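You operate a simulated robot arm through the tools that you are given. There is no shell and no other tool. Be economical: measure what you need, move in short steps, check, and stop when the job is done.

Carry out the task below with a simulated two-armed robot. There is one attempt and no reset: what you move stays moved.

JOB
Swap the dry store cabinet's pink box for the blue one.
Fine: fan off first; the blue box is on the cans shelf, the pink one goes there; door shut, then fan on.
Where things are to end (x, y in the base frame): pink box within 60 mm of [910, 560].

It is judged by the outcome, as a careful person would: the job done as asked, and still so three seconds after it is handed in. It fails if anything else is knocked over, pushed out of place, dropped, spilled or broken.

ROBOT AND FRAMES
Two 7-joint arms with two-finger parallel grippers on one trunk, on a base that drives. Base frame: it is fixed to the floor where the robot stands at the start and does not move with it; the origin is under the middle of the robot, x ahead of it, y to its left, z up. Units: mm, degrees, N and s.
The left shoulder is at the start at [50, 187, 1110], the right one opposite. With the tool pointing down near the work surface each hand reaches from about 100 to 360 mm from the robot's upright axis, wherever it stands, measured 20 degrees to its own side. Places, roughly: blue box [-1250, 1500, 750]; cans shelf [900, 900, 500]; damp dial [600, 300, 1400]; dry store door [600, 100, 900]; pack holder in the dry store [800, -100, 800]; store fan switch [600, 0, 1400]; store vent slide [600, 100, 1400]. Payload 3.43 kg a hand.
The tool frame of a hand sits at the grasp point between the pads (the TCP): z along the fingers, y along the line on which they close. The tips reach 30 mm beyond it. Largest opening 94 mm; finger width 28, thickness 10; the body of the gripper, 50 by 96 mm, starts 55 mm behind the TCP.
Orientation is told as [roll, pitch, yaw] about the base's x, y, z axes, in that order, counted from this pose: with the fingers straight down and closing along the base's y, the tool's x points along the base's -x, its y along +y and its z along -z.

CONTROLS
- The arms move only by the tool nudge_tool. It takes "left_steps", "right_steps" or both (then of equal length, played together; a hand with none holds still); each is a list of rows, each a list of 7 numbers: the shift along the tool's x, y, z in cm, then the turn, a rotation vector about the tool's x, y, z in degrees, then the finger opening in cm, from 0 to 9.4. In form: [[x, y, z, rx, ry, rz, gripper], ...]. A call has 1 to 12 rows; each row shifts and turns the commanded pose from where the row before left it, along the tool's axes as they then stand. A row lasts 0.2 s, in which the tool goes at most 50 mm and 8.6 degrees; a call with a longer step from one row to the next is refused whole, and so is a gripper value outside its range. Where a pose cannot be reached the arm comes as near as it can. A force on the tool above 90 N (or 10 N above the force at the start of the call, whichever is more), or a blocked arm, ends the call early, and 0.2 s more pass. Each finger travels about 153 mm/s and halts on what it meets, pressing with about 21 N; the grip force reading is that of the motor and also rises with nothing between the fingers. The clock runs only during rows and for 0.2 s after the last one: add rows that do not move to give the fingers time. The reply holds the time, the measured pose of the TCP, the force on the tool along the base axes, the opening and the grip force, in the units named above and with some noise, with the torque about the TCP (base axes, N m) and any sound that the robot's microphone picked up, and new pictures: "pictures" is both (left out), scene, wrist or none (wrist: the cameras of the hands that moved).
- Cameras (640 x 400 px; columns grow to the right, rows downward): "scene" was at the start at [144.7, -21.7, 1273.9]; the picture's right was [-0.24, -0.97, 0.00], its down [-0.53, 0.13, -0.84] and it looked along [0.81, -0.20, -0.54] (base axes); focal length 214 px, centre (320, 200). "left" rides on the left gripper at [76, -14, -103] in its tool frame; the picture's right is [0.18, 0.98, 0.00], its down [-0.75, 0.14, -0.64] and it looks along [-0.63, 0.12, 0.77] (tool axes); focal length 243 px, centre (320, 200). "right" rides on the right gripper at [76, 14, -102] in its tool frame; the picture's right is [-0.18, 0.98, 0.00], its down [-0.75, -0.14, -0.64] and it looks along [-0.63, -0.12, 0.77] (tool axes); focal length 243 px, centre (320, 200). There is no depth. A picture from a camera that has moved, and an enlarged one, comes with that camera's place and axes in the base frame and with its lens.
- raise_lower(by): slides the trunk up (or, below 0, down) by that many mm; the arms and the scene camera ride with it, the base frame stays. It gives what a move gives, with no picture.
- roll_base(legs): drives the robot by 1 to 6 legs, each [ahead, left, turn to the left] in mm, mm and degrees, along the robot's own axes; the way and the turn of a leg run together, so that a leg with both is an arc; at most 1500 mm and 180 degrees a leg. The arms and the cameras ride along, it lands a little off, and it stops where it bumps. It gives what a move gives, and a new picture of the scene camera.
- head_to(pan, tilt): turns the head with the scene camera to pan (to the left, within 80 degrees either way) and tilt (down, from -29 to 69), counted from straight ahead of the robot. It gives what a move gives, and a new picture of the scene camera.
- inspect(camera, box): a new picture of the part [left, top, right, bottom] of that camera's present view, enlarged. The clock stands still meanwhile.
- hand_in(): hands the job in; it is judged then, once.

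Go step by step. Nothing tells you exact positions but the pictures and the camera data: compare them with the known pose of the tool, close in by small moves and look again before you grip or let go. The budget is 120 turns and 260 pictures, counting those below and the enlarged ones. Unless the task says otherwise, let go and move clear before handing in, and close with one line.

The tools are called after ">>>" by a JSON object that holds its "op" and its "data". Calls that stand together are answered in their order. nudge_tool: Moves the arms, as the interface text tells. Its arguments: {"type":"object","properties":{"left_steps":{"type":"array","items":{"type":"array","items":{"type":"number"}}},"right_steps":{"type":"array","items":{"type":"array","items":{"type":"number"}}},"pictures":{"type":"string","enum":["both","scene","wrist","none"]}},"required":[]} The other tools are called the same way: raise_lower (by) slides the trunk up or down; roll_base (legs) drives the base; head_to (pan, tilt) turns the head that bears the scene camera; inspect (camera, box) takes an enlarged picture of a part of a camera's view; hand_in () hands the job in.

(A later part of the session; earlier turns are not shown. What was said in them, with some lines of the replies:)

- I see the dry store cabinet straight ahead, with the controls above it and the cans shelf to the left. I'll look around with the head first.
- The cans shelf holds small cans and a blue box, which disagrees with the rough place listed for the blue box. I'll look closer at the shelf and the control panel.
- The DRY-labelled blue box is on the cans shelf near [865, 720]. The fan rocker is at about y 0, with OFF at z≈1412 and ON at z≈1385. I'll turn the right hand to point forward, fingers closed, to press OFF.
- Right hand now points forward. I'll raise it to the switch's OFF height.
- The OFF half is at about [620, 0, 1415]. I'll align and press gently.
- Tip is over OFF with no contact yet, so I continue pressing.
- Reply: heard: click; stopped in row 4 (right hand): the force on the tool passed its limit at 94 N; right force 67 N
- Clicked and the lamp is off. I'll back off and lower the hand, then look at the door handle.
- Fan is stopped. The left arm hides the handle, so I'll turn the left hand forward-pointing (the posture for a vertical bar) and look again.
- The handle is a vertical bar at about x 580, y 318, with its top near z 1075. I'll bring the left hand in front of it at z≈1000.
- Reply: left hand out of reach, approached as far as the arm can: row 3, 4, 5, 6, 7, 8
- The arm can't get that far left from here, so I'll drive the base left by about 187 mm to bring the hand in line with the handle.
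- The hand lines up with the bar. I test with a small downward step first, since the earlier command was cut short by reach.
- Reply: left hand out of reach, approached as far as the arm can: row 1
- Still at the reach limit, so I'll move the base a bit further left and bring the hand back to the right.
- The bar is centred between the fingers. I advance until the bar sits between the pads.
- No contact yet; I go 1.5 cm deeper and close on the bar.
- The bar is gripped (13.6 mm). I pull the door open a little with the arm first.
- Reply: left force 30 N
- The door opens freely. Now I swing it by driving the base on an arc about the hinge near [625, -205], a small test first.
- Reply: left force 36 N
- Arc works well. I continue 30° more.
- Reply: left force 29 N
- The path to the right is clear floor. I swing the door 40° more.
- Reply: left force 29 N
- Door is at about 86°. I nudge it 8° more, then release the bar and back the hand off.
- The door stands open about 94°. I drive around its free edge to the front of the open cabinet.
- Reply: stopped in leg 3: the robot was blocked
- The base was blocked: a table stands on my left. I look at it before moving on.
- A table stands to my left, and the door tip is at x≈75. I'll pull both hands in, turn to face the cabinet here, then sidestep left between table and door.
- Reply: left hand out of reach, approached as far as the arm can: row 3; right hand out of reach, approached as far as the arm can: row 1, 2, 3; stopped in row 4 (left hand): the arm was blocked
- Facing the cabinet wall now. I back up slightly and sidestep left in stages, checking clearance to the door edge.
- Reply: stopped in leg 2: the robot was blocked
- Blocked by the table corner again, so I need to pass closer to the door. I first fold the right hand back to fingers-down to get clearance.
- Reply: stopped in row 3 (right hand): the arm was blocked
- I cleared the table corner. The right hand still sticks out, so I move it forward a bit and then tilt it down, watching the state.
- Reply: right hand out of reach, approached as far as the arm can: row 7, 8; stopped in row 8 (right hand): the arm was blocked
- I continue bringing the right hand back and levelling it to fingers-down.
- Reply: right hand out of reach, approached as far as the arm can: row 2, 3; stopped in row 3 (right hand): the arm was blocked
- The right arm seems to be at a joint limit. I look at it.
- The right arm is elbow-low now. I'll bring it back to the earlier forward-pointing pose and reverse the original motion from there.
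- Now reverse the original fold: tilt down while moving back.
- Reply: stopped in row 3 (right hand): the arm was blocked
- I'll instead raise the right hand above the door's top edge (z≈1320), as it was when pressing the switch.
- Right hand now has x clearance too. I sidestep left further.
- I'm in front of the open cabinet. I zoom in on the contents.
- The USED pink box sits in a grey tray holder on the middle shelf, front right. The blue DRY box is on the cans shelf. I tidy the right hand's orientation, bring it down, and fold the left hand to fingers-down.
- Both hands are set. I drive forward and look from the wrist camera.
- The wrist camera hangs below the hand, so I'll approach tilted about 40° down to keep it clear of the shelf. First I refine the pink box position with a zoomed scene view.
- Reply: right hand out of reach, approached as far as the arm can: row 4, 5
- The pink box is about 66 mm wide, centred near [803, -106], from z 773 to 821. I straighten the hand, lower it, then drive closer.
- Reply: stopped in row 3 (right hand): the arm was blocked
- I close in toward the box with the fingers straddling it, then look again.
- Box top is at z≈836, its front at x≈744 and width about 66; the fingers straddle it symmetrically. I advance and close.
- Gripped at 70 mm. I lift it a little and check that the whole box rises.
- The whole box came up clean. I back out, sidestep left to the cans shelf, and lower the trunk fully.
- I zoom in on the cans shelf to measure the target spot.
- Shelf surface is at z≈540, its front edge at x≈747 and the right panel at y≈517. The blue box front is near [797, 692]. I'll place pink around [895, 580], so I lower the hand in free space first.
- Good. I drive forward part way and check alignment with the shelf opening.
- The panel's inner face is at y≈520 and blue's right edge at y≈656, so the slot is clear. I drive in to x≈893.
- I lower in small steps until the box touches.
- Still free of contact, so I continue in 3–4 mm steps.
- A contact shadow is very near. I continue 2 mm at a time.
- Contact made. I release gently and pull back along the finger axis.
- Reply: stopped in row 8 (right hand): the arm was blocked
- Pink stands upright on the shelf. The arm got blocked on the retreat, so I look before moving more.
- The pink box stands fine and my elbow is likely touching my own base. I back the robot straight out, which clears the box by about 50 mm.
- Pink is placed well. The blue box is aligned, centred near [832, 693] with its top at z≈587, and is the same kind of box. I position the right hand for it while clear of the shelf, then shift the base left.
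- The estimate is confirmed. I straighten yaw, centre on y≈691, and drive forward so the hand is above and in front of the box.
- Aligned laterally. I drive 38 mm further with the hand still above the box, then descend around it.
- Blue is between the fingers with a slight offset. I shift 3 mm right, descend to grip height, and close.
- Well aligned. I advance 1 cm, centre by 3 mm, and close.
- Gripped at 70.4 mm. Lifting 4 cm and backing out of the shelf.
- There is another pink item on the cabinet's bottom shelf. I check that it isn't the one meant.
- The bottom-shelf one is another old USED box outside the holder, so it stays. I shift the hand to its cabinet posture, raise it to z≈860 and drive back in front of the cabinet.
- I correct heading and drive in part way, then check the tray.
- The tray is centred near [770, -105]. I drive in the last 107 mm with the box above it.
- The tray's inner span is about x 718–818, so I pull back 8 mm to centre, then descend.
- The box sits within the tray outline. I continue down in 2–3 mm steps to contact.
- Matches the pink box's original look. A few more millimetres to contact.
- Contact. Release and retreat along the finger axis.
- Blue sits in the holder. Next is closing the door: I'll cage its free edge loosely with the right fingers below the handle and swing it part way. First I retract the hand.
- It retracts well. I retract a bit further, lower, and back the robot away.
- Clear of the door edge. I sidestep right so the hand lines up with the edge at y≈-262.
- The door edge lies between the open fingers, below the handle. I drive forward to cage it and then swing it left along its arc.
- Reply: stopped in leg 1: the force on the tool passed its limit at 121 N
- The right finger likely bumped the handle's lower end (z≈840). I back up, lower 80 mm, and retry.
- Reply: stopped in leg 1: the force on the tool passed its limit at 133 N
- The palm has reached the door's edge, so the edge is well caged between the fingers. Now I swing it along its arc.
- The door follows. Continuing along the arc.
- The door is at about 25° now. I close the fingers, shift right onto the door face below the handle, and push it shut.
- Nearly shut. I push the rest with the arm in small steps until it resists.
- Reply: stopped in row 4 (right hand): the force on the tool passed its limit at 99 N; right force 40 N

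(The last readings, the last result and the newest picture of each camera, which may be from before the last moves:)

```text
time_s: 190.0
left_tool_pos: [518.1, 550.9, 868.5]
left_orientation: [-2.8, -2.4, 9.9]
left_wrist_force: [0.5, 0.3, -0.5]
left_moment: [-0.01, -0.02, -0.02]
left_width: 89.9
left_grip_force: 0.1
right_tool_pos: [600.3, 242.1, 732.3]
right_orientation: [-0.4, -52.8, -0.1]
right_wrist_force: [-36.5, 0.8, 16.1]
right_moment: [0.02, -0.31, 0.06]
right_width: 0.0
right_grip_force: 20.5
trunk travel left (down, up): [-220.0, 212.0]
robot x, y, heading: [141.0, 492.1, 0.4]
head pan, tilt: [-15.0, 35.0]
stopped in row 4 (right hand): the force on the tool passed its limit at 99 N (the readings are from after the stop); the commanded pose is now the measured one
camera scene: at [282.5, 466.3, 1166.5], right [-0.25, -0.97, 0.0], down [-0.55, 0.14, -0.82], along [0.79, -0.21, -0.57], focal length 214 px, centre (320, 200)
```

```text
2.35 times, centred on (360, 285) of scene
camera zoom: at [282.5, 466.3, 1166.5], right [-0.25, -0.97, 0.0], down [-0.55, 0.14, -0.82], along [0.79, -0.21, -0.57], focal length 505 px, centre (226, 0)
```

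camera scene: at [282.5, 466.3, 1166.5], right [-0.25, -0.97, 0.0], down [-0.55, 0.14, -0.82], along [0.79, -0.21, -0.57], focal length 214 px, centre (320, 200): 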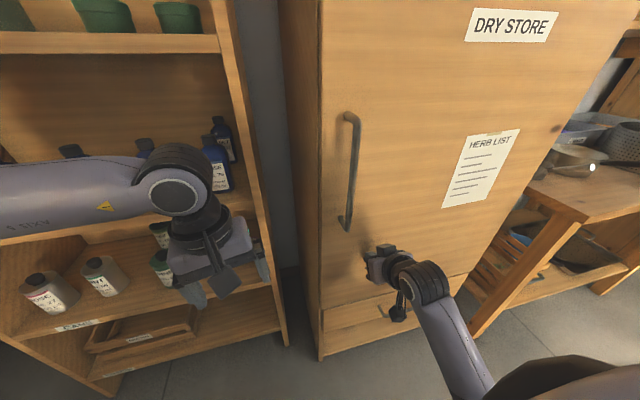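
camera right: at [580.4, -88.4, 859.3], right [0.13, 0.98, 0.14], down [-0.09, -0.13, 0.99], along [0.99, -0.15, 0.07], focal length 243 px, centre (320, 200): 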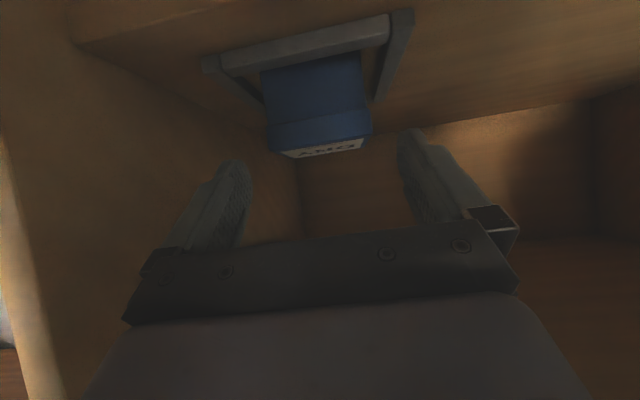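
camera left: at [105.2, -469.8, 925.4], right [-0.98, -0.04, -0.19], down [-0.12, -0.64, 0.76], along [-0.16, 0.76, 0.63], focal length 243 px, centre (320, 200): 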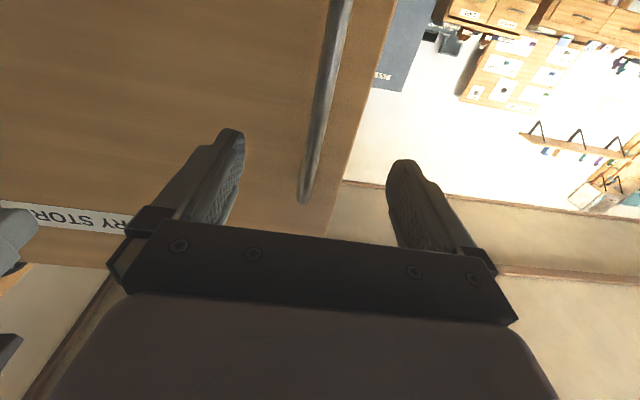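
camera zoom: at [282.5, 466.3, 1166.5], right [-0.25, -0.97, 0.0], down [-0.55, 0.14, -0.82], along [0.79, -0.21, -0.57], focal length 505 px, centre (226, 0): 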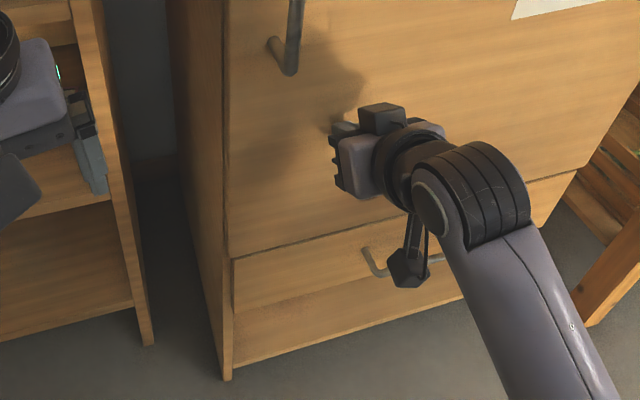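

The door is firmly shut. I back off, raise the trunk, and bring the right hand up to the switch again.

>>> {"op": "roll_base", "data": {"legs": [[-170, 0, -0.6], [0, -275, 0]]}}

>>> {"op": "raise_lower", "data": {"by": 190}}

>>> {"op": "nudge_tool", "data": {"right_steps": [[-3, 0, -1.5, 0, -8, 0, 0], [-3, 0, -1, 0, -8, 0, 0], [-3, 0, -1, 0, -8, 0, 0], [-4, 0, 0, 0, -8, 0, 0], [-4, 0, 0, 0, -4, 0, 0], [-4, 0, 0, 0, 0, 0, 0], [-4, 0, 0, 0, 0, 0, 0], [-4, 0, 0, 0, 0, 0, 0], [-4, 0, 0, 0, 0, 0, 0], [-4, 0, 0, 0, 0, 0, 0], [-4, 0, 0, 0, 0, 0, 0], [0, 0, 0, 0, 0, 0, 0]], "pictures": "wrist"}}

>>> {"op": "head_to", "data": {"pan": 0, "tilt": 10}}

```text
time_s: 194.0
left_tool_pos: [351.3, 282.5, 865.5]
left_orientation: [-2.9, -2.1, 9.5]
left_wrist_force: [0.6, 0.0, -0.2]
left_moment: [-0.02, -0.01, 0.01]
left_width: 90.2
left_grip_force: 0.1
right_tool_pos: [432.2, -25.3, 728.6]
right_orientation: [-0.4, -52.4, -0.4]
right_wrist_force: [-0.3, -0.6, 0.7]
right_moment: [0.02, 0.03, 0.0]
right_width: 0.0
right_grip_force: 21.0
trunk travel left (down, up): [-220.0, 212.0]
robot x, y, heading: [-28.0, 218.2, 0.2]
head pan, tilt: [-15.0, 35.0]
camera scene: at [115.8, 199.2, 1165.6], right [-0.26, -0.97, 0.0], down [-0.55, 0.15, -0.82], along [0.79, -0.21, -0.57], focal length 214 px, centre (320, 200)
```

scene: 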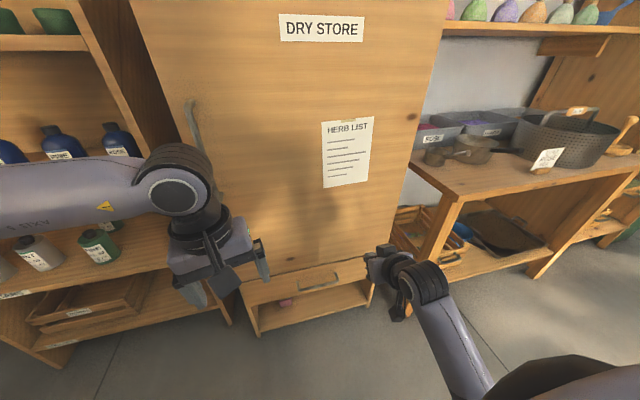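

```text
time_s: 196.0
left_tool_pos: [352.1, 282.9, 1056.2]
left_orientation: [-2.9, -2.2, 9.6]
left_wrist_force: [0.6, -0.3, -0.3]
left_moment: [0.01, 0.03, -0.01]
left_width: 90.0
left_grip_force: 0.2
right_tool_pos: [430.9, -26.2, 919.2]
right_orientation: [-0.3, -52.3, -0.5]
right_wrist_force: [-0.2, 0.3, 0.5]
right_moment: [0.02, -0.01, -0.02]
right_width: 0.0
right_grip_force: 20.8
trunk travel left (down, up): [-410.0, 22.0]
robot x, y, heading: [-26.8, 225.4, 0.1]
head pan, tilt: [-15.0, 35.0]
```

```text
time_s: 198.6
left_tool_pos: [351.8, 282.3, 1055.5]
left_orientation: [-2.8, -2.1, 9.6]
left_wrist_force: [-0.2, -0.5, -0.6]
left_moment: [0.02, -0.01, -0.04]
left_width: 89.9
left_grip_force: 0.2
right_tool_pos: [464.9, -25.2, 1333.5]
right_orientation: [-8.4, -88.2, 7.6]
right_wrist_force: [-0.5, -0.7, -1.0]
right_moment: [0.01, -0.02, -0.02]
right_width: 0.0
right_grip_force: 21.1
trunk travel left (down, up): [-410.0, 22.0]
robot x, y, heading: [-27.9, 220.6, -0.1]
head pan, tilt: [-15.0, 35.0]
camera right: at [358.7, -10.3, 1261.0], right [0.02, 0.98, 0.18], down [-0.62, -0.13, 0.77], along [0.78, -0.12, 0.61], focal length 243 px, centre (320, 200)
```

right: 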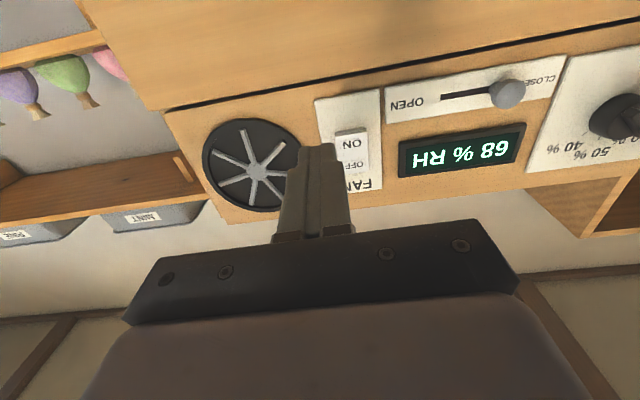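

```text
time_s: 199.5
left_tool_pos: [351.0, 282.7, 1055.7]
left_orientation: [-3.0, -2.2, 9.6]
left_wrist_force: [0.1, 0.2, -0.3]
left_moment: [-0.01, 0.0, -0.02]
left_width: 89.8
left_grip_force: 0.0
right_tool_pos: [464.5, -24.0, 1333.5]
right_orientation: [-8.6, -88.3, 7.9]
right_wrist_force: [-0.7, 0.2, -0.2]
right_moment: [-0.02, 0.0, -0.01]
right_width: 0.1
right_grip_force: 20.9
trunk travel left (down, up): [-410.0, 22.0]
robot x, y, heading: [-27.1, 218.0, 0.1]
head pan, tilt: [0.0, 10.0]
camera scene: at [123.7, 222.0, 1395.7], right [0.0, -1.0, 0.0], down [-0.17, 0.0, -0.98], along [0.98, 0.0, -0.17], focal length 214 px, centre (320, 200)
```

scene: 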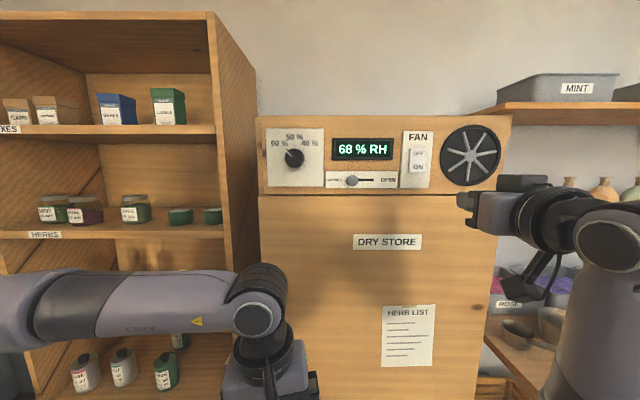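

The ON half is at about [616, -3, 1385]. I align there and advance.

>>> {"op": "nudge_tool", "data": {"right_steps": [[-2.6, 1.1, 0, 0, 0, 0, 0], [-2.5, 1.0, 0, 0, 0, 0, 0], [0, 0, 3, 0, 0, 0, 0], [0, 0, 3, 0, 0, 0, 0], [0, 0, 2, 0, 0, 0, 0], [0, 0, 0, 0, 0, 0, 0]], "pictures": "wrist"}}

```text
time_s: 200.9
left_tool_pos: [350.7, 283.4, 1055.9]
left_orientation: [-2.9, -2.3, 9.6]
left_wrist_force: [-0.2, 0.5, -0.6]
left_moment: [-0.02, -0.01, -0.01]
left_width: 90.2
left_grip_force: 0.1
right_tool_pos: [548.2, -3.5, 1382.7]
right_orientation: [-8.6, -88.3, 7.9]
right_wrist_force: [0.3, -1.2, 0.5]
right_moment: [0.0, -0.01, 0.01]
right_width: 0.0
right_grip_force: 21.1
trunk travel left (down, up): [-410.0, 22.0]
robot x, y, heading: [-27.8, 218.7, 0.2]
head pan, tilt: [0.0, 10.0]
camera right: at [441.8, 11.5, 1309.5], right [0.02, 0.98, 0.18], down [-0.62, -0.13, 0.77], along [0.78, -0.12, 0.61], focal length 243 px, centre (320, 200)
```

right: 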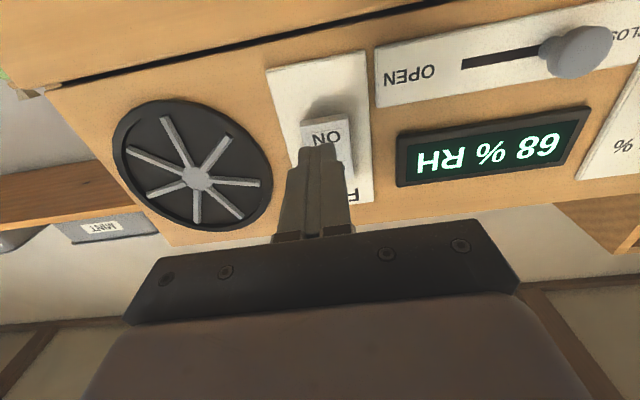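

>>> {"op": "nudge_tool", "data": {"right_steps": [[0.3, 0.3, 1, 0, 0, 0, 0], [0, 0, 1, 0, 0, 0, 0], [0, 0, 0.6, 0, 0, 0, 0], [0, 0, 0.5, 0, 0, 0, 0], [0, 0, 0.5, 0, 0, 0, 0], [0, 0, 0.4, 0, 0, 0, 0], [0, 0, 0.4, 0, 0, 0, 0]], "pictures": "wrist"}}

```text
time_s: 202.5
left_tool_pos: [348.8, 282.5, 1055.7]
left_orientation: [-2.9, -2.3, 9.5]
left_wrist_force: [0.2, -0.4, -0.1]
left_moment: [-0.01, 0.0, 0.01]
left_width: 90.2
left_grip_force: 0.0
right_tool_pos: [587.4, -0.3, 1376.8]
right_orientation: [-7.8, -88.3, 7.3]
right_wrist_force: [-30.5, 0.7, -17.9]
right_moment: [0.01, 0.15, 0.05]
right_width: 0.0
right_grip_force: 20.6
trunk travel left (down, up): [-410.0, 22.0]
robot x, y, heading: [-29.1, 220.7, 0.1]
head pan, tilt: [0.0, 10.0]
heard: click
camera right: at [481.8, 13.9, 1305.0], right [0.02, 0.98, 0.18], down [-0.62, -0.13, 0.77], along [0.78, -0.12, 0.61], focal length 243 px, centre (320, 200)
```

right: 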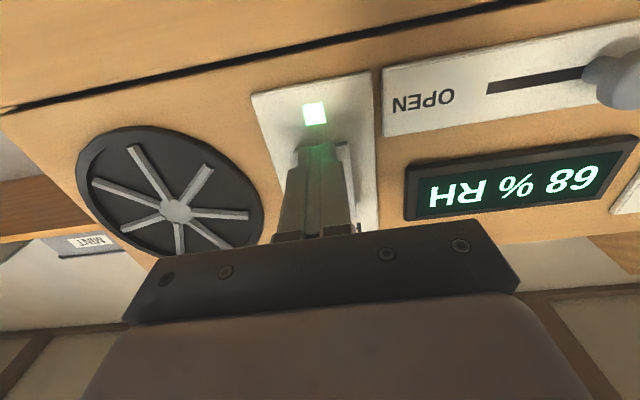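

Click heard and the lamp is lit. I back the hand off and check the final scene.

>>> {"op": "nudge_tool", "data": {"right_steps": [[0, 0, -2, 0, 0, 0, 0], [0, 0, -4, 0, 0, 0, 0], [0, 0, -4, 0, 0, 0, 0], [0, 0, 0, 0, 0, 0, 0]], "pictures": "none"}}

>>> {"op": "roll_base", "data": {"legs": [[-200, 0, 0]]}}

>>> {"op": "head_to", "data": {"pan": 25, "tilt": 25}}

>>> {"op": "inspect", "data": {"camera": "scene", "box": [160, 180, 400, 330]}}

```text
time_s: 203.5
left_tool_pos: [351.4, 282.2, 1055.8]
left_orientation: [-2.8, -2.2, 9.6]
left_wrist_force: [-0.4, -0.2, 0.4]
left_moment: [0.03, 0.05, 0.03]
left_width: 90.1
left_grip_force: 0.1
right_tool_pos: [490.8, 1.8, 1380.0]
right_orientation: [-8.9, -88.3, 8.1]
right_wrist_force: [0.0, -0.7, 0.0]
right_moment: [0.03, -0.01, -0.02]
right_width: 0.0
right_grip_force: 20.5
trunk travel left (down, up): [-410.0, 22.0]
robot x, y, heading: [-28.5, 221.0, 0.2]
head pan, tilt: [0.0, 10.0]
```

```text
time_s: 205.1
left_tool_pos: [155.0, 283.8, 1055.8]
left_orientation: [-2.9, -2.2, 9.9]
left_wrist_force: [-0.4, 0.1, 0.3]
left_moment: [0.0, -0.03, 0.0]
left_width: 89.9
left_grip_force: 0.1
right_tool_pos: [295.8, 4.1, 1380.9]
right_orientation: [-8.5, -88.4, 8.0]
right_wrist_force: [-0.6, 0.0, 0.1]
right_moment: [0.03, 0.03, 0.01]
right_width: 0.0
right_grip_force: 20.9
trunk travel left (down, up): [-410.0, 22.0]
robot x, y, heading: [-221.6, 222.9, -0.0]
head pan, tilt: [0.0, 10.0]
camera scene: at [-72.9, 222.1, 1395.9], right [0.0, -1.0, 0.0], down [-0.17, 0.0, -0.98], along [0.98, 0.0, -0.17], focal length 214 px, centre (320, 200)
```

scene: 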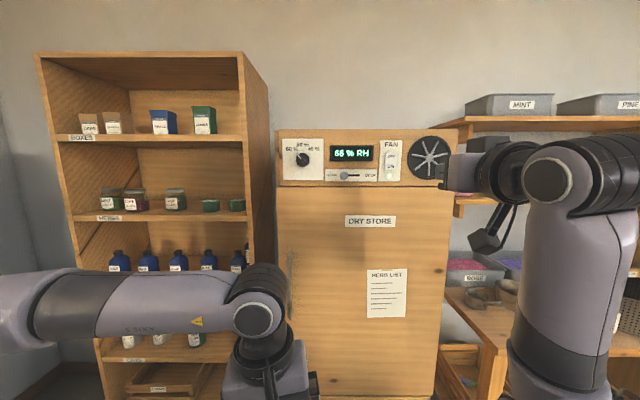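

```text
time_s: 206.0
left_tool_pos: [155.9, 284.0, 1055.1]
left_orientation: [-2.9, -2.2, 9.9]
left_wrist_force: [-0.4, -0.9, -0.6]
left_moment: [-0.01, 0.04, -0.02]
left_width: 90.2
left_grip_force: 0.1
right_tool_pos: [295.7, 3.4, 1380.0]
right_orientation: [-8.3, -88.3, 7.8]
right_wrist_force: [-0.4, -0.8, 0.6]
right_moment: [-0.02, 0.01, 0.01]
right_width: 0.0
right_grip_force: 20.4
trunk travel left (down, up): [-410.0, 22.0]
robot x, y, heading: [-225.2, 221.3, 0.2]
head pan, tilt: [25.0, 25.0]
camera scene: at [-81.7, 260.9, 1371.4], right [0.43, -0.9, 0.0], down [-0.38, -0.18, -0.91], along [0.82, 0.39, -0.42], focal length 214 px, centre (320, 200)
```

scene: 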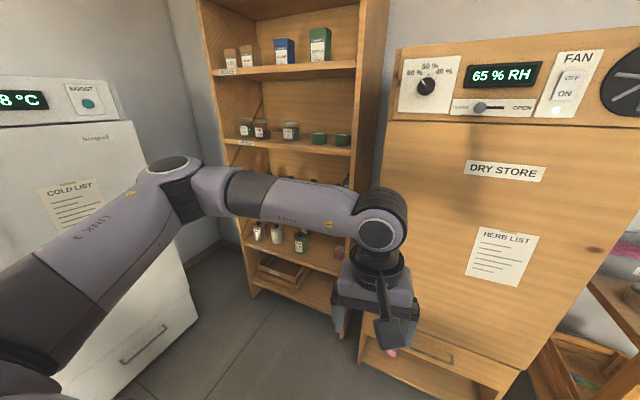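

```text
2.67 times, centred on (280, 255) of scene
camera zoom: at [-81.7, 260.9, 1371.4], right [0.43, -0.9, 0.0], down [-0.38, -0.18, -0.91], along [0.82, 0.39, -0.42], focal length 572 px, centre (427, 53)
```

zoom: 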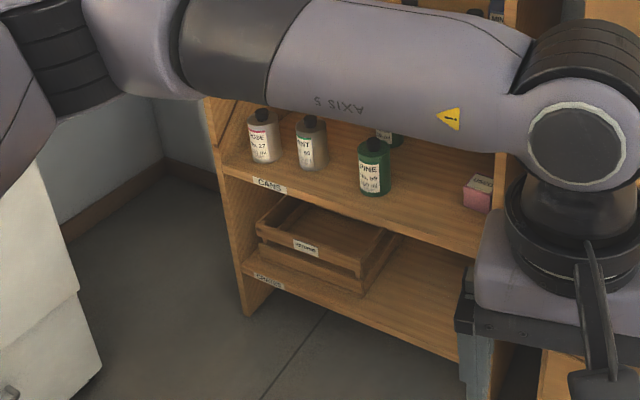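

Humidity is falling, so the fan is running with the door shut. Pink stands on the cans shelf, blue is in the holder, and all the cans are upright.

>>> {"op": "hand_in", "data": {}}

```text
The job is handed in.
```

The swap is done: blue is in the dry store's holder, pink is on the cans shelf at about [905, 582] by my camera estimate (about 23 mm from the target), the door is shut and the fan is back on.
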